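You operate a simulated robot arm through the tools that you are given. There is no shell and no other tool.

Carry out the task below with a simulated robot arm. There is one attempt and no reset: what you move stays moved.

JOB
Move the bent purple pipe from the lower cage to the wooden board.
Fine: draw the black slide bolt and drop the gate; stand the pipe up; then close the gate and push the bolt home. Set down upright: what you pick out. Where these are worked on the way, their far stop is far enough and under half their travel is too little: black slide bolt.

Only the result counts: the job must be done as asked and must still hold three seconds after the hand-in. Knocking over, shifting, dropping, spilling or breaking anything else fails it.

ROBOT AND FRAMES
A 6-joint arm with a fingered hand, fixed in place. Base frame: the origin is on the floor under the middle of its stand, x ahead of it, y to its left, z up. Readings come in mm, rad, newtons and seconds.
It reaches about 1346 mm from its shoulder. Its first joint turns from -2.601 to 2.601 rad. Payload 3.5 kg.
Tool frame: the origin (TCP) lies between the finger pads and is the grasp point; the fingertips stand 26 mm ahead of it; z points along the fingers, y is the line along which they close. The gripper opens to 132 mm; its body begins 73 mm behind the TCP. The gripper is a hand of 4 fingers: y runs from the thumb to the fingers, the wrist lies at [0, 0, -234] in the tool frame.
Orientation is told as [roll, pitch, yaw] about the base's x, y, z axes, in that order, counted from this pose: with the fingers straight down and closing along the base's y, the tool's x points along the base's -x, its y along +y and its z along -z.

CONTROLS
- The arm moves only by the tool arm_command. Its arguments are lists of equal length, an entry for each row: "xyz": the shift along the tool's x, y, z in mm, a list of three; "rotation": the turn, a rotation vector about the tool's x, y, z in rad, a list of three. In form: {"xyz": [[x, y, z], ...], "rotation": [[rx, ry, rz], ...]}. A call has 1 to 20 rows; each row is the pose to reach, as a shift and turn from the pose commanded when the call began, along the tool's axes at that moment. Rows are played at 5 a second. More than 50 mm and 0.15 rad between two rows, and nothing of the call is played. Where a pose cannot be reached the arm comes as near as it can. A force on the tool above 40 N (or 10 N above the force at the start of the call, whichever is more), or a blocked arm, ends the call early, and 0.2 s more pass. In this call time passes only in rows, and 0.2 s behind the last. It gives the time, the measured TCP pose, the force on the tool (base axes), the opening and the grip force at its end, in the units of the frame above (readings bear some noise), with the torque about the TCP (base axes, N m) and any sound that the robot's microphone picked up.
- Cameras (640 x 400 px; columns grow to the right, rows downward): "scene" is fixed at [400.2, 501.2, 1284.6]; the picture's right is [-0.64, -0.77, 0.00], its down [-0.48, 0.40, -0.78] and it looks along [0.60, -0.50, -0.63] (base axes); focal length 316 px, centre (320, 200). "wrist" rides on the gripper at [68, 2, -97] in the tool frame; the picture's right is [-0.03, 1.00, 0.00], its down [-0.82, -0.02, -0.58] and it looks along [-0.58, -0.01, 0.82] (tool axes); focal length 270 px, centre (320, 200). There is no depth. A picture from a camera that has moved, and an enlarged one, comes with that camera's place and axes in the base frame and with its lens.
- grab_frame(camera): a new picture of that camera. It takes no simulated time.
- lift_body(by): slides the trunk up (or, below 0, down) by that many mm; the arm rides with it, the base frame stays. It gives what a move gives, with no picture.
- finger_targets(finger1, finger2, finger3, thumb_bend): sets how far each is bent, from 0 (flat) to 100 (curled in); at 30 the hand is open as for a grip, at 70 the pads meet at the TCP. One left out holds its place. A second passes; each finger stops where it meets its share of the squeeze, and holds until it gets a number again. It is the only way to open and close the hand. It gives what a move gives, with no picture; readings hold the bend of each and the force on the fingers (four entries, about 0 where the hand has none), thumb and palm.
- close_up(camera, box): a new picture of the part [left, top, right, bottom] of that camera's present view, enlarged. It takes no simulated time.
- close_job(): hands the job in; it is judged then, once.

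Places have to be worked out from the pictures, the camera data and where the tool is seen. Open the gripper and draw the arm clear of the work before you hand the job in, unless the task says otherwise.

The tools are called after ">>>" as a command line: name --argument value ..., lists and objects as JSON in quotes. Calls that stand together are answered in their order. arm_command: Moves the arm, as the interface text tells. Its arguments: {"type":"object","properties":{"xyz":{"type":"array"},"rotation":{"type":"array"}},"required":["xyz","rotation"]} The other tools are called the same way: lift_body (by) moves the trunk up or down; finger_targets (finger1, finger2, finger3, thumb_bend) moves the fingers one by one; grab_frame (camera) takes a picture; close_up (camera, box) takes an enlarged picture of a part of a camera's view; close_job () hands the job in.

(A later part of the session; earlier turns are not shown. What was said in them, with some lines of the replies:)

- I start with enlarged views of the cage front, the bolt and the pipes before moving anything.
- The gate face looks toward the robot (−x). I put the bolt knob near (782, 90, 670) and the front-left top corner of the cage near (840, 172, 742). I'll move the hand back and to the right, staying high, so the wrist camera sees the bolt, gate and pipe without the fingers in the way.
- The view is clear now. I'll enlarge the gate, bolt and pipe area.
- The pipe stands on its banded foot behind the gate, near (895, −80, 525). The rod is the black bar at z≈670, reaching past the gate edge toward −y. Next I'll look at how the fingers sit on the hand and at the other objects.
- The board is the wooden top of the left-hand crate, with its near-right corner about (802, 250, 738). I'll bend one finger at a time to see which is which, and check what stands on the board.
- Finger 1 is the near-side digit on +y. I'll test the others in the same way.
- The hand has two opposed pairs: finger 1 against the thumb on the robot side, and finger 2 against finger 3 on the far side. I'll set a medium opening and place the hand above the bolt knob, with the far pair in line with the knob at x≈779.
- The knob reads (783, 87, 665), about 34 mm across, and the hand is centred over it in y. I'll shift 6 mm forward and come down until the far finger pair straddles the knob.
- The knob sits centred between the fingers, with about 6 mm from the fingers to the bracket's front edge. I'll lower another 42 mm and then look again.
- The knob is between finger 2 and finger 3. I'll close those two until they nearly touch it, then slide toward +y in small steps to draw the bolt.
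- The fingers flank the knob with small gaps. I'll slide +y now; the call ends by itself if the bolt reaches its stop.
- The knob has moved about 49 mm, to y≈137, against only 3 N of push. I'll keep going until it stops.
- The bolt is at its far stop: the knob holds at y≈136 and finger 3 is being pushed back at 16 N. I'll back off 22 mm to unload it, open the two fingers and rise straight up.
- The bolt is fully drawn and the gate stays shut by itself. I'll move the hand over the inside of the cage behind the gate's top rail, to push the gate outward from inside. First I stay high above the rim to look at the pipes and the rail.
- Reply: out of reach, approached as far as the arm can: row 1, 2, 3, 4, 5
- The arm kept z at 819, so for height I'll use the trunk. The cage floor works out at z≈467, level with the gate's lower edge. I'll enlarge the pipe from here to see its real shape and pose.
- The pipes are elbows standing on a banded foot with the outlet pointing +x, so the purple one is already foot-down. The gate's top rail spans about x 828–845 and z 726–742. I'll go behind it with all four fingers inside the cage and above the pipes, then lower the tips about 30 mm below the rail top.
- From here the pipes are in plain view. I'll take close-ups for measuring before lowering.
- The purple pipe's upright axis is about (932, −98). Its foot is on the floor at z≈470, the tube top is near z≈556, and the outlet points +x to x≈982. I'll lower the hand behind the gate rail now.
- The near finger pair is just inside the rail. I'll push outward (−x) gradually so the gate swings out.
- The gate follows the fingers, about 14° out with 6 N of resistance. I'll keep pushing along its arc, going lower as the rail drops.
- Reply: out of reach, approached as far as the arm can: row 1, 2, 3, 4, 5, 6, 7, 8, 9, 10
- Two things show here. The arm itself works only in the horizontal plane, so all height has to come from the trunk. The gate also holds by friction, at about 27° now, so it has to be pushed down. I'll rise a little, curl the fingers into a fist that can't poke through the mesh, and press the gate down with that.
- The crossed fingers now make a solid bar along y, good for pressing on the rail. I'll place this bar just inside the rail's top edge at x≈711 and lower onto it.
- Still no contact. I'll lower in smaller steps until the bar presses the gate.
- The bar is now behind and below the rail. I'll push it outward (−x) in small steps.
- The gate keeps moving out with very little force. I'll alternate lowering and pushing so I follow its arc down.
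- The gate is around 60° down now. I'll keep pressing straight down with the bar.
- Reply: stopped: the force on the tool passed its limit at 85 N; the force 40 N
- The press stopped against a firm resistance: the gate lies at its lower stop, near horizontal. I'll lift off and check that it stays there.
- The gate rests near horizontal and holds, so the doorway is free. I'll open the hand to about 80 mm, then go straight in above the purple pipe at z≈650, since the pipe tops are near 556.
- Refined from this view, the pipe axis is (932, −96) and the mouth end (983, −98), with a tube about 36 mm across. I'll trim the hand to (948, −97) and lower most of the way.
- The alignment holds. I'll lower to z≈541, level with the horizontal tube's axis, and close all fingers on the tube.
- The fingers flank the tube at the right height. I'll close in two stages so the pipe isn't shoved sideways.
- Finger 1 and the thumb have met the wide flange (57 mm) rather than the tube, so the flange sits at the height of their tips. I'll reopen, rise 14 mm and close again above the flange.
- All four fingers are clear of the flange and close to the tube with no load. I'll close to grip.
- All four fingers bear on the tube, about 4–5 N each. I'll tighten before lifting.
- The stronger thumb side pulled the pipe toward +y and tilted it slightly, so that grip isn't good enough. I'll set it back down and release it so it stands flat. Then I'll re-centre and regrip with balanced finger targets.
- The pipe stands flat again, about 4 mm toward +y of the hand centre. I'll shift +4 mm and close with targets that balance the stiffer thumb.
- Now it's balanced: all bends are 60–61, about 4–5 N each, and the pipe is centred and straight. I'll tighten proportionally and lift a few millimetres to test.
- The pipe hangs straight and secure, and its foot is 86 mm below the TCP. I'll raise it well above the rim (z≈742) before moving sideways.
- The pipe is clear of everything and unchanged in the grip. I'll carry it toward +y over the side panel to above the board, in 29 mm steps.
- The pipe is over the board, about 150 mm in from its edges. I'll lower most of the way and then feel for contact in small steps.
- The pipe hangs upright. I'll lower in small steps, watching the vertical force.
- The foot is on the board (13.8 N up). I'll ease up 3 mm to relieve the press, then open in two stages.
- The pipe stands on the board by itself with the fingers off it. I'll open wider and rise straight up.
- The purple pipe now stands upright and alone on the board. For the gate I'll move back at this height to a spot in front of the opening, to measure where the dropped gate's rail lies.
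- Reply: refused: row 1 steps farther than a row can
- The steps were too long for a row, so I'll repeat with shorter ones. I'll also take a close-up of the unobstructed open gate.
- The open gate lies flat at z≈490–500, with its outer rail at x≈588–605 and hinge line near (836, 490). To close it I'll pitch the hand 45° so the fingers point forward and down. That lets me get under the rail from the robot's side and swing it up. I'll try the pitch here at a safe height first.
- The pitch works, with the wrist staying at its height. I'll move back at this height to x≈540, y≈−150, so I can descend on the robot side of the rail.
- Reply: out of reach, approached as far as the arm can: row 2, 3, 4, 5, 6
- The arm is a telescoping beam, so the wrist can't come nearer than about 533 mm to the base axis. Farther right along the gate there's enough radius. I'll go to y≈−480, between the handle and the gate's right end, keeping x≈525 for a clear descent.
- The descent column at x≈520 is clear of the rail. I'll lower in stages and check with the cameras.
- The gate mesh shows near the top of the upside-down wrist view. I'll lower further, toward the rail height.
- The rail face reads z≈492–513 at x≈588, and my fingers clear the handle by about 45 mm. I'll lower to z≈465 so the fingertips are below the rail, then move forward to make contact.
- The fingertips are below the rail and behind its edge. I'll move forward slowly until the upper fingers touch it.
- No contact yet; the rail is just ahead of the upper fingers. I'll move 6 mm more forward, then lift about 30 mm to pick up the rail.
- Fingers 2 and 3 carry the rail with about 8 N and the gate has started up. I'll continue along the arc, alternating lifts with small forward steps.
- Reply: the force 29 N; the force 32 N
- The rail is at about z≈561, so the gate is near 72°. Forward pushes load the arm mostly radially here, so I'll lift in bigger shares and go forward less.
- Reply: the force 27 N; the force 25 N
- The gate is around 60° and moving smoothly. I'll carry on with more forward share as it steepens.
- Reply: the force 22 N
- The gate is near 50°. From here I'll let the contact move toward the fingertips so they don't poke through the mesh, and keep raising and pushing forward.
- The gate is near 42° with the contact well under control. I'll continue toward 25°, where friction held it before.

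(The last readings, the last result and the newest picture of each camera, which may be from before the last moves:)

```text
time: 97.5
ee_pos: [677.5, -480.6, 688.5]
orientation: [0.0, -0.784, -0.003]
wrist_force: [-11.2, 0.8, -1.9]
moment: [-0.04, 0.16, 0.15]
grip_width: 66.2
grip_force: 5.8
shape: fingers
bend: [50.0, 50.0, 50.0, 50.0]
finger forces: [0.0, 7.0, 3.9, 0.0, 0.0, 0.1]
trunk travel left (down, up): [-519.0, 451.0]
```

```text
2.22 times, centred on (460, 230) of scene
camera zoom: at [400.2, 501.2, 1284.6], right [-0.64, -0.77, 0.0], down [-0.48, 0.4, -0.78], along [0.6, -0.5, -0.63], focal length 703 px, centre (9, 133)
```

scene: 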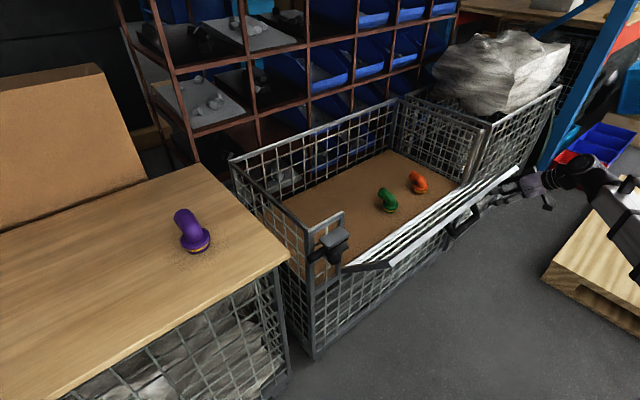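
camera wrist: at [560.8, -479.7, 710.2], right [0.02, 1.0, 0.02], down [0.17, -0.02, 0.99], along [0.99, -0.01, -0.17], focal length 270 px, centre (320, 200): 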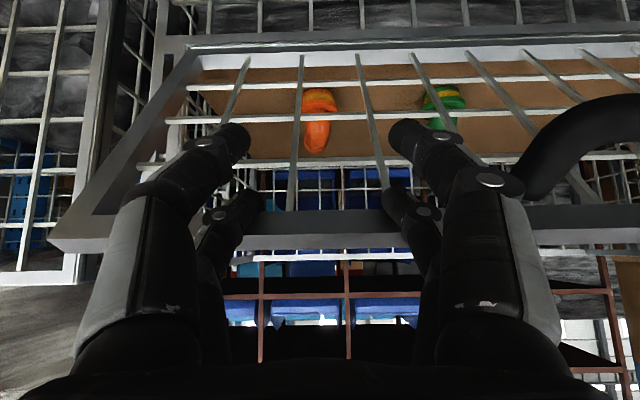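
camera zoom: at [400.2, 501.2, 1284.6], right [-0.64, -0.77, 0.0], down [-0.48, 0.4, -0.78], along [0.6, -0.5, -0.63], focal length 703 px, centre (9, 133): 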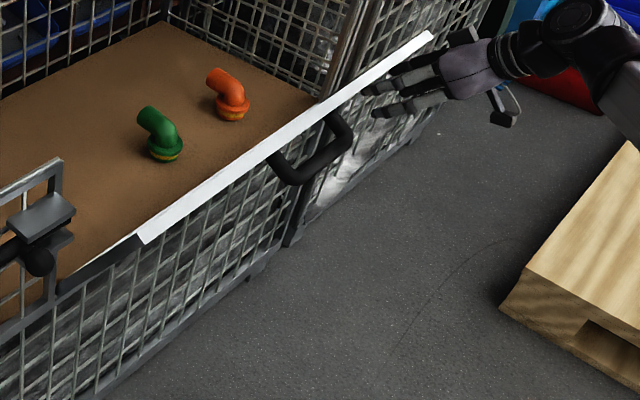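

The gate is at about 30°. A few more steps take it to about 20°, where it should hold without help.

>>> lift_body --by 8

>>> arm_command --xyz '[[-5, 0, 5], [-9, 0, 9]]' --rotation '[[0, 0, 0], [0, 0, 0]]'

>>> lift_body --by 8

>>> arm_command --xyz '[[-5, 0, 5], [-10, 0, 10]]' --rotation '[[0, 0, 0], [0, 0, 0]]'

>>> grab_frame --camera "wrist"

>>> close_up --camera "scene" --box '[320, 140, 600, 320]'

```text
time: 98.1
ee_pos: [677.1, -480.7, 697.3]
orientation: [0.001, -0.784, -0.002]
wrist_force: [-5.9, -0.7, -5.7]
moment: [-0.05, 0.24, 0.1]
grip_width: 66.3
grip_force: 4.2
shape: fingers
bend: [50.0, 50.0, 50.0, 50.0]
finger forces: [0.0, 5.1, 2.9, 0.0, 0.1, 0.0]
trunk travel left (down, up): [-527.0, 443.0]
```

```text
time: 98.7
ee_pos: [690.7, -480.8, 695.8]
orientation: [0.002, -0.784, -0.002]
wrist_force: [-11.6, 0.5, -2.4]
moment: [-0.08, 0.17, 0.1]
grip_width: 66.3
grip_force: 5.4
shape: fingers
bend: [50.0, 50.0, 50.0, 50.0]
finger forces: [0.0, 6.7, 4.5, 0.0, 0.0, 0.1]
trunk travel left (down, up): [-527.0, 443.0]
```

```text
time: 99.2
ee_pos: [692.0, -482.9, 704.7]
orientation: [0.0, -0.784, -0.002]
wrist_force: [-6.5, -0.1, -4.7]
moment: [0.0, 0.26, -0.02]
grip_width: 66.4
grip_force: 4.0
shape: fingers
bend: [50.0, 50.0, 50.0, 50.0]
finger forces: [0.0, 3.4, 4.2, 0.0, 0.0, 0.1]
trunk travel left (down, up): [-535.0, 435.0]
```

```text
time: 99.8
ee_pos: [706.1, -480.3, 705.5]
orientation: [0.004, -0.783, -0.001]
wrist_force: [-11.9, 0.9, -0.9]
moment: [0.02, 0.12, 0.16]
grip_width: 66.2
grip_force: 5.3
shape: fingers
bend: [50.0, 50.0, 50.0, 50.0]
finger forces: [0.1, 6.3, 4.1, 0.0, 0.0, 0.0]
trunk travel left (down, up): [-535.0, 435.0]
```

```text
taken
camera wrist: at [588.4, -478.8, 726.0], right [0.02, 1.0, 0.02], down [0.17, -0.02, 0.99], along [0.99, -0.01, -0.17], focal length 270 px, centre (320, 200)
```

wrist: 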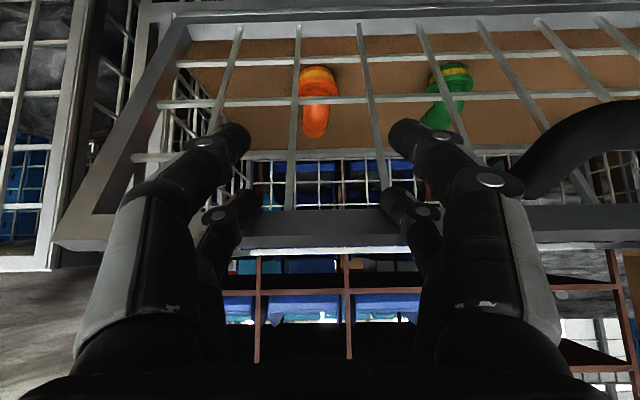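

```text
2.22 times, centred on (460, 230) of scene
camera zoom: at [400.2, 501.2, 1284.6], right [-0.64, -0.77, 0.0], down [-0.48, 0.4, -0.78], along [0.6, -0.5, -0.63], focal length 703 px, centre (9, 133)
```

zoom: 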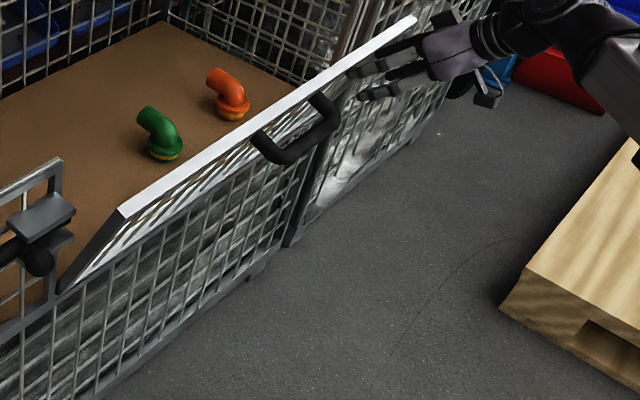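

It's around 21° and tracking well. I'll continue the same way toward vertical, watching for the rise in force when the gate meets its frame.

>>> lift_body --by 8

>>> arm_command --xyz '[[-6, 0, 6], [-12, 0, 12], [-18, 0, 18]]' --rotation '[[0, 0, 0], [0, 0, 0], [0, 0, 0]]'

>>> lift_body --by 8

>>> arm_command --xyz '[[-6, 0, 6], [-12, 0, 12], [-18, 0, 18]]' --rotation '[[0, 0, 0], [0, 0, 0], [0, 0, 0]]'

>>> grab_frame --camera "wrist"

>>> close_up --camera "scene" --box '[300, 110, 600, 300]'

```text
time: 100.4
ee_pos: [705.6, -480.4, 713.5]
orientation: [0.003, -0.784, -0.003]
wrist_force: [-7.2, 0.4, -3.1]
moment: [-0.05, 0.15, 0.0]
grip_width: 66.1
grip_force: 3.2
shape: fingers
bend: [50.0, 50.0, 50.0, 50.0]
finger forces: [0.0, 3.8, 3.3, 0.0, 0.0, 0.1]
trunk travel left (down, up): [-543.0, 427.0]
```

```text
time: 101.2
ee_pos: [730.8, -480.9, 713.3]
orientation: [-0.001, -0.783, 0.001]
wrist_force: [-9.5, 0.3, -0.2]
moment: [-0.02, 0.08, 0.04]
grip_width: 66.4
grip_force: 4.7
shape: fingers
bend: [50.0, 50.0, 50.0, 50.0]
finger forces: [0.1, 5.2, 4.1, 0.0, 0.1, 0.0]
trunk travel left (down, up): [-543.0, 427.0]
```

```text
time: 101.8
ee_pos: [731.0, -480.1, 720.6]
orientation: [0.002, -0.784, -0.001]
wrist_force: [-6.2, -0.2, -1.3]
moment: [0.03, 0.12, -0.03]
grip_width: 66.4
grip_force: 3.5
shape: fingers
bend: [50.0, 50.0, 50.0, 50.0]
finger forces: [0.0, 3.3, 3.4, 0.0, 0.0, 0.0]
trunk travel left (down, up): [-551.0, 419.0]
```

```text
time: 102.6
ee_pos: [756.4, -481.0, 721.0]
orientation: [0.002, -0.784, -0.003]
wrist_force: [-9.1, -0.6, 0.1]
moment: [0.0, 0.08, 0.12]
grip_width: 66.2
grip_force: 4.1
shape: fingers
bend: [50.0, 50.0, 50.0, 50.0]
finger forces: [0.0, 4.6, 3.6, 0.0, 0.0, 0.1]
trunk travel left (down, up): [-551.0, 419.0]
```

```text
taken
camera wrist: at [638.6, -479.1, 742.2], right [0.02, 1.0, 0.02], down [0.17, -0.02, 0.99], along [0.99, -0.01, -0.17], focal length 270 px, centre (320, 200)
```

wrist: 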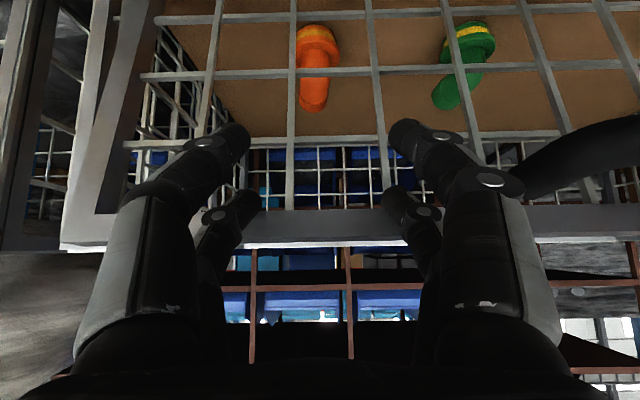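

```text
2.11 times, centred on (450, 205) of scene
camera zoom: at [400.2, 501.2, 1284.6], right [-0.64, -0.77, 0.0], down [-0.48, 0.4, -0.78], along [0.6, -0.5, -0.63], focal length 666 px, centre (46, 190)
```

zoom: 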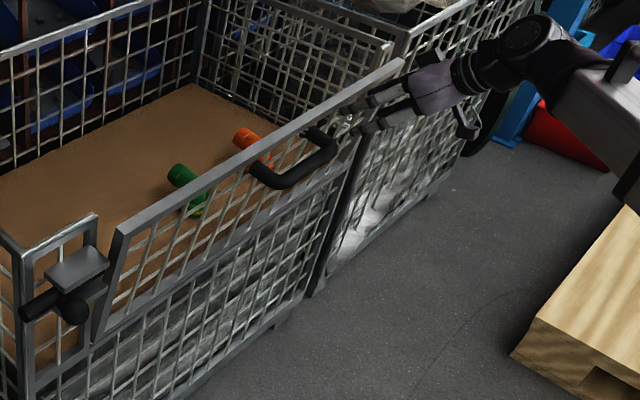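

The gate is about 9° from closed. I'll push it the rest of the way, stopping on the force rise when it seats.

>>> lift_body --by 4

>>> arm_command --xyz '[[-4, 0, 4], [-8, 0, 8], [-12, 0, 12], [-16, 0, 16], [-20, 0, 20], [-24, 0, 24], [-28, 0, 28], [-31, 0, 31], [-34, 0, 34]]' --rotation '[[0, 0, 0], [0, 0, 0], [0, 0, 0], [0, 0, 0], [0, 0, 0], [0, 0, 0], [0, 0, 0], [0, 0, 0], [0, 0, 0]]'

>>> grab_frame --camera "wrist"

>>> close_up --camera "scene" --box '[300, 110, 600, 300]'

```text
time: 103.1
ee_pos: [757.2, -481.6, 724.7]
orientation: [0.002, -0.785, -0.001]
wrist_force: [-6.5, -1.5, -2.1]
moment: [-0.01, 0.11, -0.04]
grip_width: 66.2
grip_force: 3.4
shape: fingers
bend: [50.0, 50.0, 50.0, 50.0]
finger forces: [0.0, 3.9, 2.9, 0.0, 0.0, 0.0]
trunk travel left (down, up): [-555.0, 415.0]
```

```text
time: 104.8
ee_pos: [791.4, -479.8, 722.9]
orientation: [0.0, -0.771, 0.003]
wrist_force: [-11.5, -0.8, -0.6]
moment: [0.02, 0.12, -0.11]
grip_width: 66.1
grip_force: 5.4
shape: fingers
bend: [50.0, 50.0, 51.0, 50.0]
finger forces: [0.0, 4.5, 7.1, 0.1, 0.0, 0.1]
trunk travel left (down, up): [-555.0, 415.0]
stopped in row 8: the force on the tool passed its limit at 44 N (the readings are from after the stop); the commanded pose is now the measured one
```

```text
taken
camera wrist: at [673.7, -479.5, 745.7], right [0.02, 1.0, 0.02], down [0.18, -0.02, 0.98], along [0.98, -0.01, -0.18], focal length 270 px, centre (320, 200)
```

wrist: 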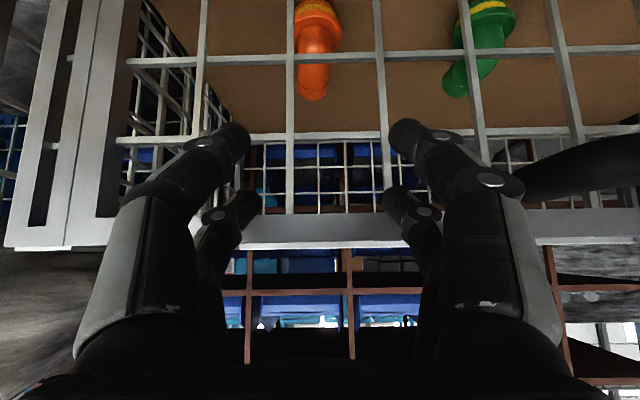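

```text
2.11 times, centred on (450, 205) of scene
camera zoom: at [400.2, 501.2, 1284.6], right [-0.64, -0.77, 0.0], down [-0.48, 0.4, -0.78], along [0.6, -0.5, -0.63], focal length 666 px, centre (46, 190)
```

zoom: 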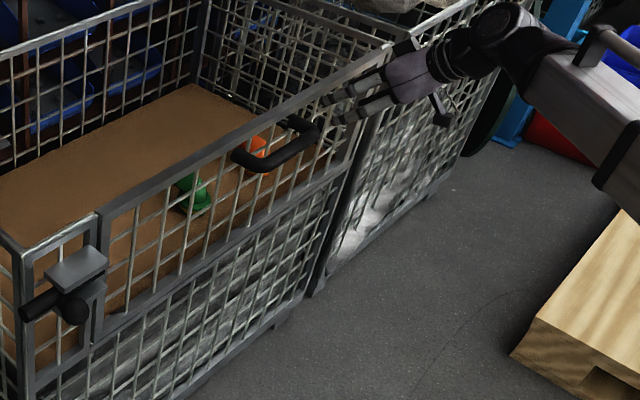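

The push ended at 44 N with the gate seated in line with its frame. I'll check the alignment at the bolt side before letting go.

>>> close_up --camera "scene" --box '[295, 190, 415, 270]'

>>> close_up --camera "scene" --box '[400, 110, 520, 200]'

```text
5.00 times, centred on (355, 230) of scene
camera zoom: at [400.2, 501.2, 1284.6], right [-0.64, -0.77, 0.0], down [-0.48, 0.4, -0.78], along [0.6, -0.5, -0.63], focal length 1582 px, centre (145, 50)
```

zoom: 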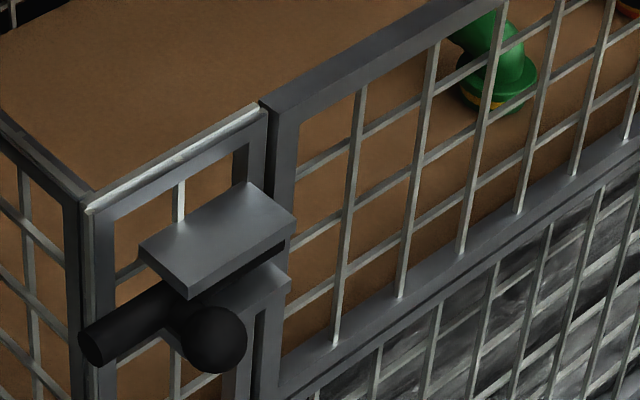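

```text
4.44 times, centred on (460, 155) of scene
camera zoom: at [400.2, 501.2, 1284.6], right [-0.64, -0.77, 0.0], down [-0.48, 0.4, -0.78], along [0.6, -0.5, -0.63], focal length 1406 px, centre (-302, 400)
```

zoom: 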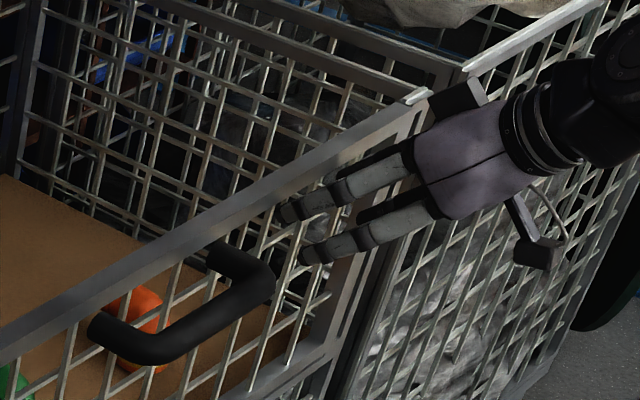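

The gate edge lines up exactly as at the start, so it's closed. I'll draw the hand straight back and see whether it stays shut.

>>> arm_command --xyz '[[6, 0, -6], [12, 0, -12], [22, 0, -22], [34, 0, -34], [50, 0, -50], [66, 0, -66]]' --rotation '[[0, 0, 0], [0, 0, 0], [0, 0, 0], [0, 0, 0], [0, 0, 0], [0, 0, 0]]'

>>> close_up --camera "scene" --box '[295, 190, 415, 270]'

>>> grab_frame --camera "wrist"

>>> grab_frame --camera "scene"

```text
time: 106.2
ee_pos: [699.5, -480.4, 724.2]
orientation: [0.0, -0.774, 0.0]
wrist_force: [-0.3, 0.4, 0.9]
moment: [-0.01, -0.01, -0.01]
grip_width: 66.2
grip_force: 0.2
shape: fingers
bend: [50.0, 50.0, 50.0, 50.0]
finger forces: [0.0, 0.0, 0.0, 0.0, 0.0, 0.0]
trunk travel left (down, up): [-555.0, 415.0]
```

```text
5.00 times, centred on (355, 230) of scene
camera zoom: at [400.2, 501.2, 1284.6], right [-0.64, -0.77, 0.0], down [-0.48, 0.4, -0.78], along [0.6, -0.5, -0.63], focal length 1582 px, centre (145, 50)
```

zoom: 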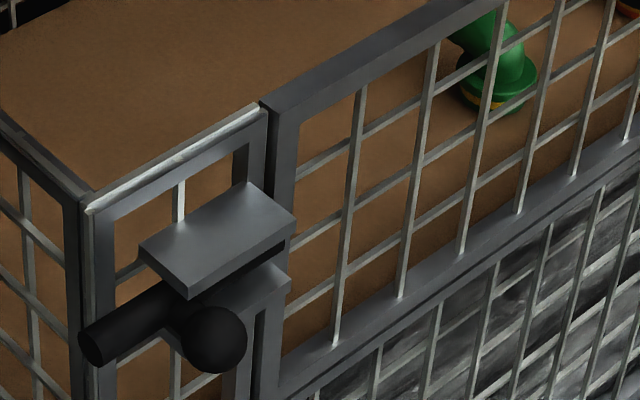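

```text
taken
camera wrist: at [582.9, -479.4, 745.5], right [0.02, 1.0, 0.02], down [0.18, -0.02, 0.98], along [0.98, -0.01, -0.18], focal length 270 px, centre (320, 200)
```

wrist: 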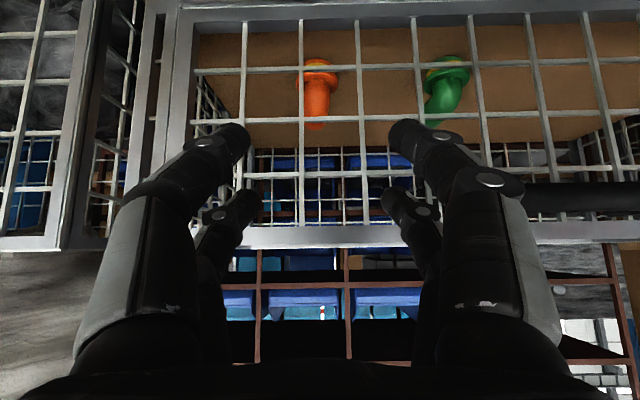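

```text
taken
```

scene: 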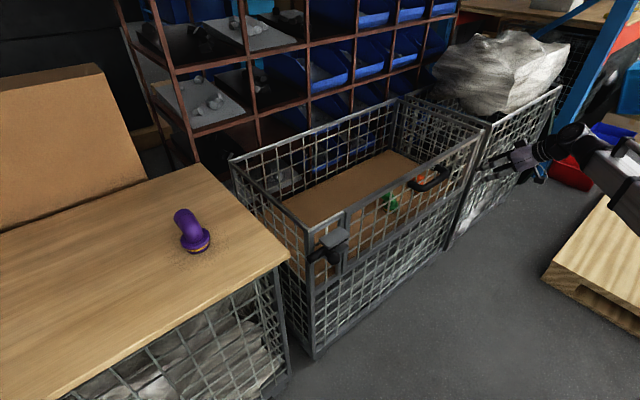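

The gate stays shut by itself. I'll raise the trunk, turn the hand back to fingers-down about the wrist, then travel back to the bolt.

>>> lift_body --by 180

>>> arm_command --xyz '[[30.1, 0, -1.9], [59.7, 0, -7.7], [88.3, 0, -17.3], [115.4, 0, -30.5], [140.7, 0, -47.1], [163.6, 0, -66.7]]' --rotation '[[0, 0.129, 0], [0, 0.258, 0], [0, 0.387, 0], [0, 0.516, 0], [0, 0.645, 0], [0, 0.774, 0]]'

```text
time: 108.2
ee_pos: [701.0, -481.1, 903.5]
orientation: [-0.001, -0.774, 0.0]
wrist_force: [-0.6, 0.0, -0.4]
moment: [0.0, 0.0, -0.01]
grip_width: 66.2
grip_force: 0.1
shape: fingers
bend: [50.0, 50.0, 50.0, 50.0]
finger forces: [0.0, 0.0, 0.1, 0.1, 0.1, 0.0]
trunk travel left (down, up): [-735.0, 235.0]
```

```text
time: 109.6
ee_pos: [535.5, -481.2, 836.2]
orientation: [-0.002, 0.003, 0.0]
wrist_force: [-0.1, 0.8, 1.5]
moment: [-0.01, 0.02, -0.02]
grip_width: 66.3
grip_force: 0.1
shape: fingers
bend: [50.0, 50.0, 50.0, 50.0]
finger forces: [0.0, 0.0, 0.1, 0.0, 0.0, 0.0]
trunk travel left (down, up): [-735.0, 235.0]
```

The hand is fingers-down again at z≈836. I'll travel to above the knob at (760, 140).

>>> arm_command --xyz '[[-15, 41.4, 0], [-30, 82.8, 0], [-45, 124.2, 0], [-60, 165.6, 0], [-75, 207, 0], [-90, 248.4, 0], [-105, 289.8, 0], [-120, 331.2, 0], [-135, 372.6, 0], [-150, 414, 0], [-165, 455.4, 0], [-180, 496.8, 0], [-195, 538.2, 0], [-210, 579.6, 0], [-224.5, 620, 0]]' --rotation '[[0, 0, 0], [0, 0, 0], [0, 0, 0], [0, 0, 0], [0, 0, 0], [0, 0, 0], [0, 0, 0], [0, 0, 0], [0, 0, 0], [0, 0, 0], [0, 0, 0], [0, 0, 0], [0, 0, 0], [0, 0, 0], [0, 0, 0]]'

>>> finger_targets --finger1 47 --finger2 47 --finger3 47 --thumb_bend 47

>>> grab_frame --camera "wrist"

>>> grab_frame --camera "scene"

```text
time: 112.8
ee_pos: [762.7, 138.8, 836.7]
orientation: [0.001, -0.002, 0.0]
wrist_force: [-0.1, 0.0, 0.0]
moment: [0.0, -0.01, 0.01]
grip_width: 66.3
grip_force: 0.0
shape: fingers
bend: [50.0, 50.0, 50.0, 50.0]
finger forces: [0.0, 0.0, 0.1, 0.0, 0.1, 0.1]
trunk travel left (down, up): [-735.0, 235.0]
```

```text
time: 113.8
ee_pos: [761.8, 139.0, 836.2]
orientation: [-0.002, 0.0, 0.001]
wrist_force: [-0.2, 0.1, 1.1]
moment: [-0.01, 0.01, 0.0]
grip_width: 75.3
grip_force: 0.0
shape: fingers
bend: [47.0, 47.0, 47.0, 47.0]
finger forces: [0.1, 0.0, 0.0, 0.0, 0.0, 0.0]
trunk travel left (down, up): [-735.0, 235.0]
```

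```text
taken
camera wrist: at [692.2, 140.9, 934.2], right [0.03, 1.0, 0.0], down [0.82, -0.02, 0.58], along [0.58, -0.01, -0.82], focal length 270 px, centre (320, 200)
```

wrist: 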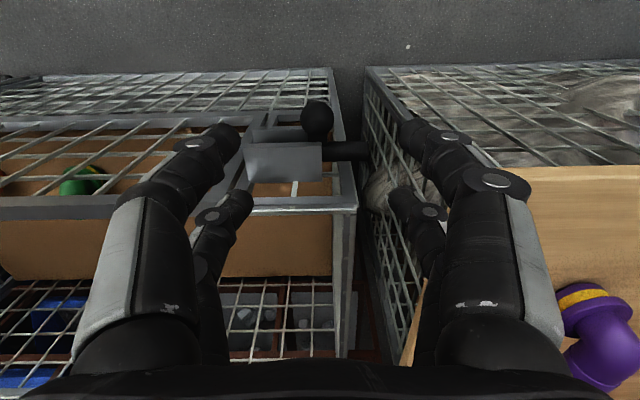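

```text
taken
```

scene: 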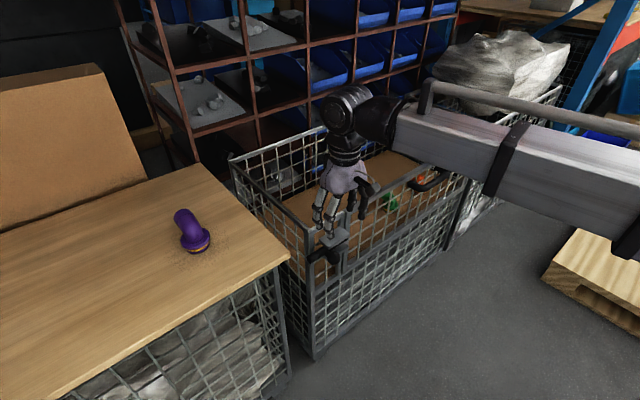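

The knob reads (779, 136), right where I left it. I'll trim the hand to (760, 136) and lower around the knob as before.

>>> arm_command --xyz '[[1.5, -2.5, 0]]' --rotation '[[0, 0, 0]]'

>>> lift_body --by -115

>>> grab_frame --camera "wrist"

```text
time: 114.2
ee_pos: [759.5, 135.0, 836.4]
orientation: [0.0, -0.001, -0.002]
wrist_force: [-0.1, 0.3, -0.4]
moment: [-0.01, 0.02, 0.0]
grip_width: 75.4
grip_force: 0.1
shape: fingers
bend: [47.0, 47.0, 47.0, 47.0]
finger forces: [0.0, 0.0, 0.0, 0.0, 0.0, 0.1]
trunk travel left (down, up): [-735.0, 235.0]
```

```text
time: 115.7
ee_pos: [760.0, 135.7, 721.6]
orientation: [0.001, 0.0, 0.001]
wrist_force: [0.4, 1.1, 0.8]
moment: [0.04, -0.01, -0.01]
grip_width: 75.4
grip_force: 0.0
shape: fingers
bend: [47.0, 47.0, 47.0, 47.0]
finger forces: [0.1, 0.0, 0.0, 0.1, 0.0, 0.1]
trunk travel left (down, up): [-620.0, 350.0]
```

```text
taken
camera wrist: at [690.7, 137.6, 819.2], right [0.03, 1.0, 0.0], down [0.82, -0.02, 0.58], along [0.58, -0.01, -0.82], focal length 270 px, centre (320, 200)
```

wrist: 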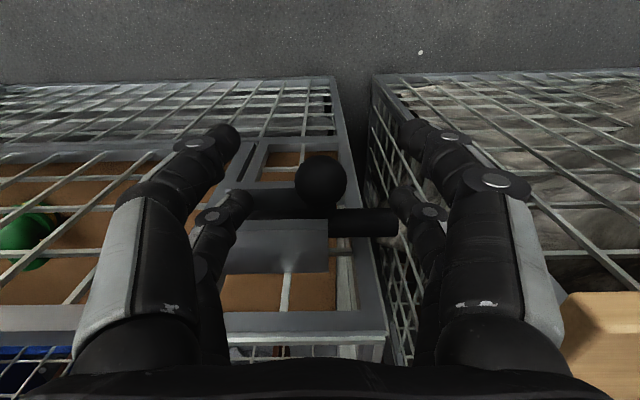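

The knob is centred between the fingers and the rod end lies well behind them. I'll lower the last 42 mm, bring fingers 2 and 3 in next to the knob and check.

>>> lift_body --by -42

>>> finger_targets --finger2 58 --finger3 58

>>> grab_frame --camera "wrist"

```text
time: 116.5
ee_pos: [759.4, 135.7, 680.9]
orientation: [-0.001, -0.001, -0.002]
wrist_force: [-0.9, 0.9, 0.5]
moment: [-0.01, 0.01, 0.03]
grip_width: 75.2
grip_force: 0.1
shape: fingers
bend: [47.0, 47.0, 47.0, 47.0]
finger forces: [0.0, 0.0, 0.0, 0.1, 0.0, 0.0]
trunk travel left (down, up): [-578.0, 392.0]
```

```text
time: 117.5
ee_pos: [759.3, 136.4, 680.2]
orientation: [0.001, -0.003, 0.001]
wrist_force: [-0.4, 1.0, -0.4]
moment: [-0.02, -0.02, 0.0]
grip_width: 75.4
grip_force: 0.1
shape: fingers
bend: [47.0, 57.0, 57.0, 47.0]
finger forces: [0.0, 0.0, 0.1, 0.0, 0.1, 0.1]
trunk travel left (down, up): [-578.0, 392.0]
```

```text
taken
camera wrist: at [690.8, 137.6, 777.2], right [0.03, 1.0, 0.0], down [0.82, -0.02, 0.58], along [0.58, -0.01, -0.82], focal length 270 px, centre (320, 200)
```

wrist: 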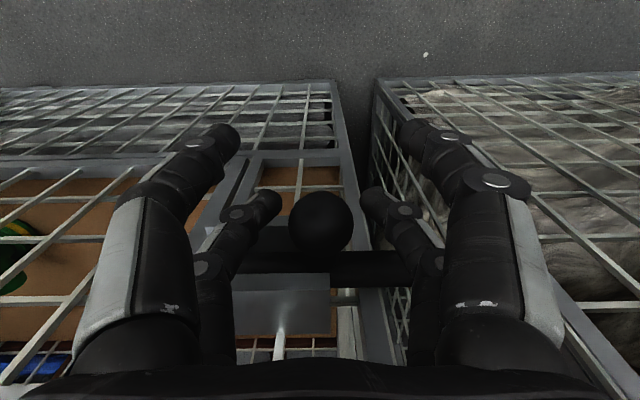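

The fingers flank the knob. I'll slide −y to push the bolt home.

>>> arm_command --xyz '[[0, -6, 0], [0, -12, 0], [0, -18, 0], [0, -24, 0], [0, -30, 0], [0, -36, 0], [0, -42, 0], [0, -48, 0], [0, -54, 0], [0, -58, 0]]' --rotation '[[0, 0, 0], [0, 0, 0], [0, 0, 0], [0, 0, 0], [0, 0, 0], [0, 0, 0], [0, 0, 0], [0, 0, 0], [0, 0, 0], [0, 0, 0]]'

>>> grab_frame --camera "wrist"

>>> close_up --camera "scene" --box '[290, 170, 420, 280]'

```text
time: 119.7
ee_pos: [760.1, 78.1, 679.6]
orientation: [-0.001, -0.001, 0.0]
wrist_force: [-0.4, 0.3, 1.1]
moment: [-0.01, 0.02, 0.01]
grip_width: 75.5
grip_force: 0.1
shape: fingers
bend: [47.0, 57.0, 57.0, 47.0]
finger forces: [0.1, 0.0, 0.1, 0.0, 0.0, 0.1]
trunk travel left (down, up): [-578.0, 392.0]
```

```text
taken
camera wrist: at [691.3, 79.7, 777.2], right [0.02, 1.0, 0.0], down [0.82, -0.02, 0.58], along [0.58, -0.01, -0.82], focal length 270 px, centre (320, 200)
```

wrist: 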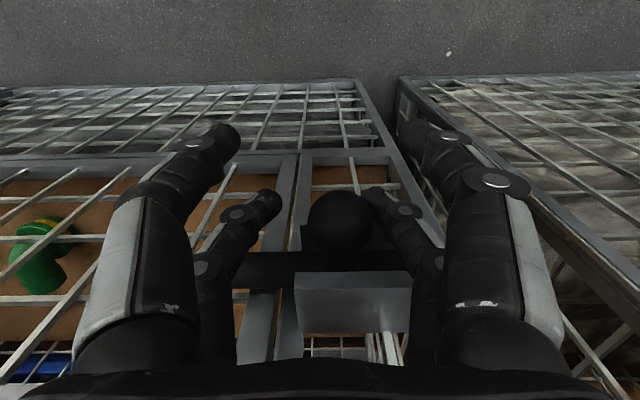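

```text
3.64 times, centred on (355, 225) of scene
camera zoom: at [400.2, 501.2, 1284.6], right [-0.64, -0.77, 0.0], down [-0.48, 0.4, -0.78], along [0.6, -0.5, -0.63], focal length 1150 px, centre (193, 109)
```

zoom: 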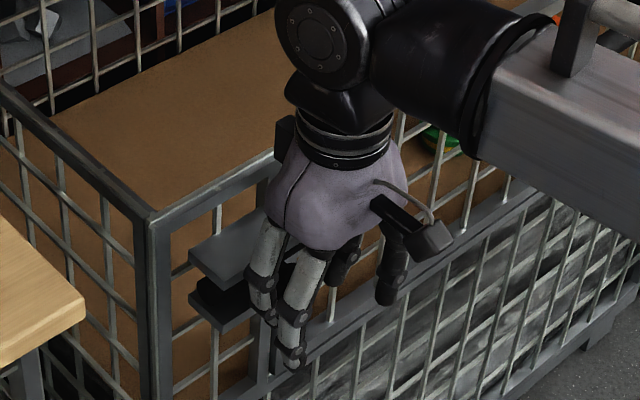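

The knob is back at y≈88, its home position at the start. I'll press a little further to make sure it's at the stop.

>>> arm_command --xyz '[[0, -4, 0], [0, -8, 0], [0, -12, 0], [0, -16, 0], [0, -20, 0]]' --rotation '[[0, 0, 0], [0, 0, 0], [0, 0, 0], [0, 0, 0], [0, 0, 0]]'

>>> grab_frame --camera "wrist"

```text
time: 120.9
ee_pos: [760.3, 59.7, 678.8]
orientation: [-0.002, -0.003, 0.002]
wrist_force: [0.4, 10.8, 0.3]
moment: [0.16, 0.03, 0.15]
grip_width: 75.2
grip_force: 4.8
shape: fingers
bend: [47.0, 48.0, 57.0, 47.0]
finger forces: [0.0, 9.9, 0.0, 0.0, 0.1, 0.1]
trunk travel left (down, up): [-578.0, 392.0]
```

```text
taken
camera wrist: at [691.0, 60.8, 777.1], right [0.02, 1.0, 0.0], down [0.82, -0.02, 0.58], along [0.58, -0.01, -0.82], focal length 270 px, centre (320, 200)
```

wrist: 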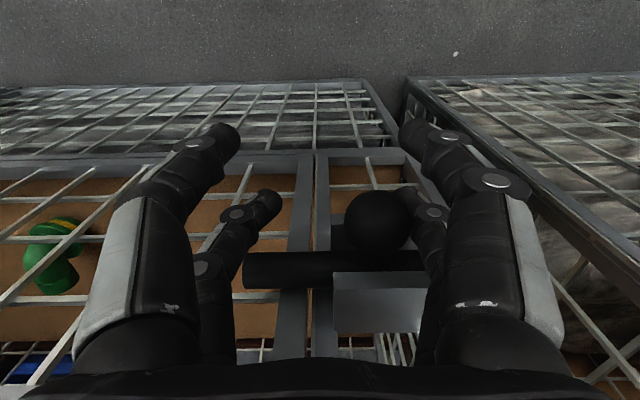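

Finger 2 is deflected at 10 N with the knob fixed at y≈88, so the bolt is fully home. I'll back off to centre, open the fingers and rise.

>>> arm_command --xyz '[[0, 8, 0], [0, 16, 0], [0, 24, 0]]' --rotation '[[0, 0, 0], [0, 0, 0], [0, 0, 0]]'

>>> finger_targets --finger1 42 --finger2 42 --finger3 42 --thumb_bend 42

>>> lift_body --by 180

>>> grab_frame --camera "wrist"

>>> grab_frame --camera "scene"

```text
time: 121.7
ee_pos: [758.8, 81.6, 679.2]
orientation: [-0.002, -0.002, 0.0]
wrist_force: [0.6, 0.6, -0.2]
moment: [0.0, 0.04, -0.01]
grip_width: 75.5
grip_force: 0.1
shape: fingers
bend: [47.0, 57.0, 57.0, 47.0]
finger forces: [0.1, 0.0, 0.0, 0.0, 0.1, 0.0]
trunk travel left (down, up): [-578.0, 392.0]
```

```text
time: 122.7
ee_pos: [760.1, 81.8, 679.7]
orientation: [0.0, -0.002, 0.0]
wrist_force: [0.6, -0.1, -0.1]
moment: [0.05, -0.05, -0.01]
grip_width: 92.4
grip_force: 0.0
shape: fingers
bend: [42.0, 42.0, 42.0, 42.0]
finger forces: [0.0, 0.1, 0.0, 0.0, 0.1, 0.0]
trunk travel left (down, up): [-578.0, 392.0]
```

```text
time: 124.7
ee_pos: [761.5, 83.2, 860.5]
orientation: [-0.001, -0.002, -0.001]
wrist_force: [0.2, 0.3, 0.3]
moment: [-0.01, 0.02, 0.04]
grip_width: 92.5
grip_force: 0.0
shape: fingers
bend: [42.0, 42.0, 42.0, 42.0]
finger forces: [0.0, 0.1, 0.1, 0.0, 0.1, 0.0]
trunk travel left (down, up): [-758.0, 212.0]
```

```text
taken
camera wrist: at [690.6, 84.1, 957.1], right [0.03, 1.0, 0.0], down [0.82, -0.02, 0.58], along [0.58, -0.01, -0.82], focal length 270 px, centre (320, 200)
```

wrist: 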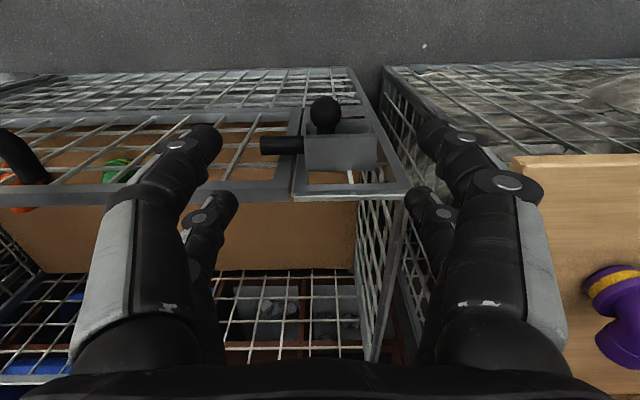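

```text
taken
```

scene: 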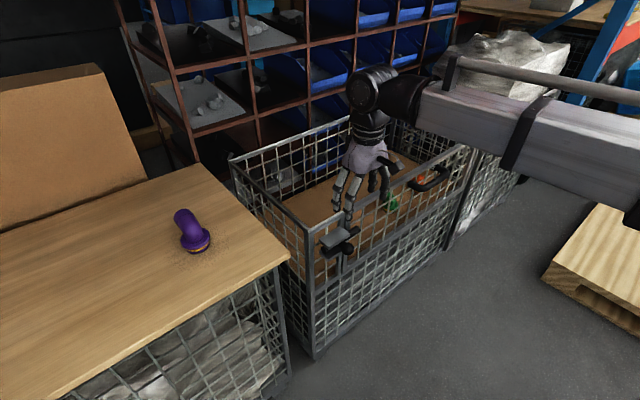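

The bolt spans the gate edge again as it did at the start. I'll raise and retract the hand, open it fully and take a last look.

>>> lift_body --by 155

>>> arm_command --xyz '[[35, -10, 0], [70, -20, 0], [105, -30, 0], [140, -40, 0]]' --rotation '[[0, 0, 0], [0, 0, 0], [0, 0, 0], [0, 0, 0]]'

>>> finger_targets --finger1 30 --finger2 30 --finger3 30 --thumb_bend 30

>>> grab_frame --camera "scene"

>>> close_up --camera "scene" --box '[300, 190, 400, 260]'

>>> close_up --camera "scene" --box '[130, 170, 260, 280]'

>>> grab_frame --camera "wrist"

```text
time: 126.5
ee_pos: [758.6, 82.6, 1015.5]
orientation: [0.001, -0.001, 0.0]
wrist_force: [0.2, -0.2, -0.5]
moment: [0.0, -0.01, -0.02]
grip_width: 92.6
grip_force: 0.0
shape: fingers
bend: [42.0, 42.0, 42.0, 42.0]
finger forces: [0.0, 0.0, 0.1, 0.0, 0.0, 0.0]
trunk travel left (down, up): [-913.0, 57.0]
```

```text
time: 127.5
ee_pos: [617.2, 41.2, 1014.8]
orientation: [0.001, -0.002, 0.0]
wrist_force: [-0.2, 0.3, -0.2]
moment: [0.01, 0.0, -0.02]
grip_width: 92.4
grip_force: 0.1
shape: fingers
bend: [42.0, 42.0, 42.0, 42.0]
finger forces: [0.1, 0.0, 0.1, 0.1, 0.0, 0.1]
trunk travel left (down, up): [-913.0, 57.0]
```

```text
time: 128.5
ee_pos: [619.2, 42.2, 1015.9]
orientation: [0.001, -0.002, 0.0]
wrist_force: [0.0, -0.3, 0.0]
moment: [-0.02, -0.03, 0.01]
grip_width: 132.5
grip_force: 0.1
shape: fingers
bend: [30.0, 30.0, 30.0, 30.0]
finger forces: [0.0, 0.0, 0.0, 0.0, 0.1, 0.1]
trunk travel left (down, up): [-913.0, 57.0]
```

```text
taken
```

scene: 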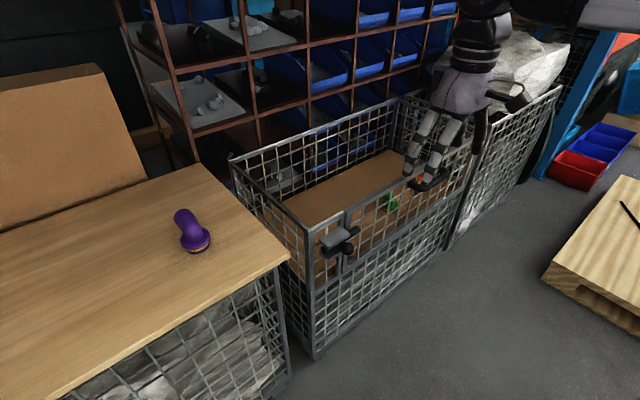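

```text
5.71 times, centred on (350, 225) of scene
camera zoom: at [400.2, 501.2, 1284.6], right [-0.64, -0.77, 0.0], down [-0.48, 0.4, -0.78], along [0.6, -0.5, -0.63], focal length 1808 px, centre (149, 57)
```

zoom: 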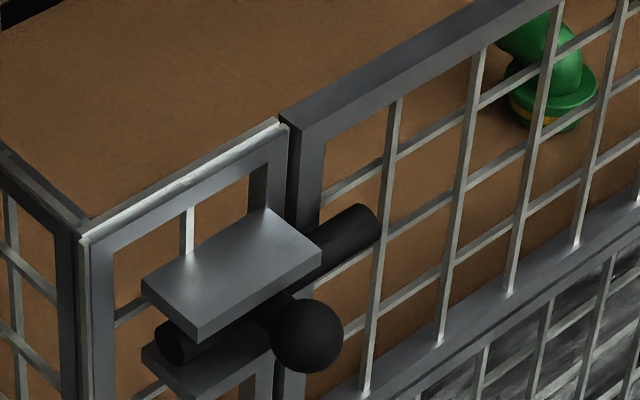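

```text
3.64 times, centred on (195, 225) of scene
camera zoom: at [400.2, 501.2, 1284.6], right [-0.64, -0.77, 0.0], down [-0.48, 0.4, -0.78], along [0.6, -0.5, -0.63], focal length 1150 px, centre (774, 109)
```

zoom: 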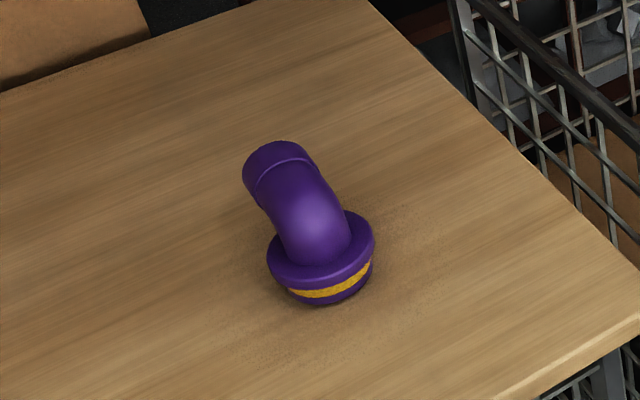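

```text
taken
camera wrist: at [550.4, 42.8, 1112.2], right [0.03, 1.0, 0.0], down [0.82, -0.02, 0.58], along [0.58, -0.01, -0.82], focal length 270 px, centre (320, 200)
```

wrist: 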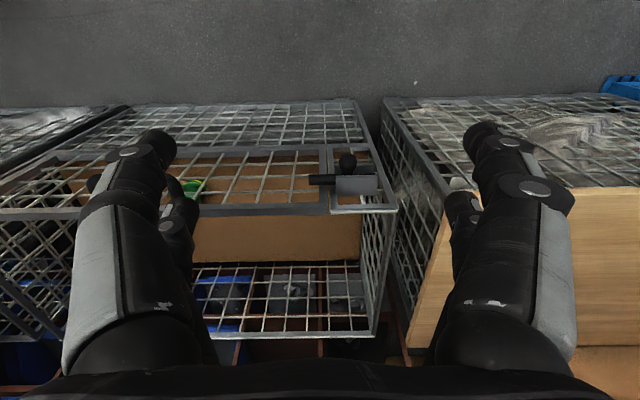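

The gate and bolt match their close-ups from the start. The pipe stands foot-down on the board, the other pipes are untouched, and the hand is open and clear. I'm handing in the job.

>>> close_job

```text
The job is handed in.
```

The bent purple pipe now stands upright on the wooden board, and the cage is closed and bolted as it was at the start. I've handed in the job; no verdict came back with the hand-in.

- **Bolt and gate:** I drew the black slide bolt to its far stop and dropped the gate until it lay about level. After the pipe was out, I swung the gate shut and pushed the bolt fully home. The final close-ups matched the ones from the start.
- **Pipe:** It stands on its banded foot about 150 mm in from the board's edges. My first grip inside the cage tilted it slightly, so I set it back down flat and gripped it again before lifting. It was not dropped.
- **Surroundings:** The green and orange pipes look untouched in the last pictures. The hand was open and clear when I handed in.
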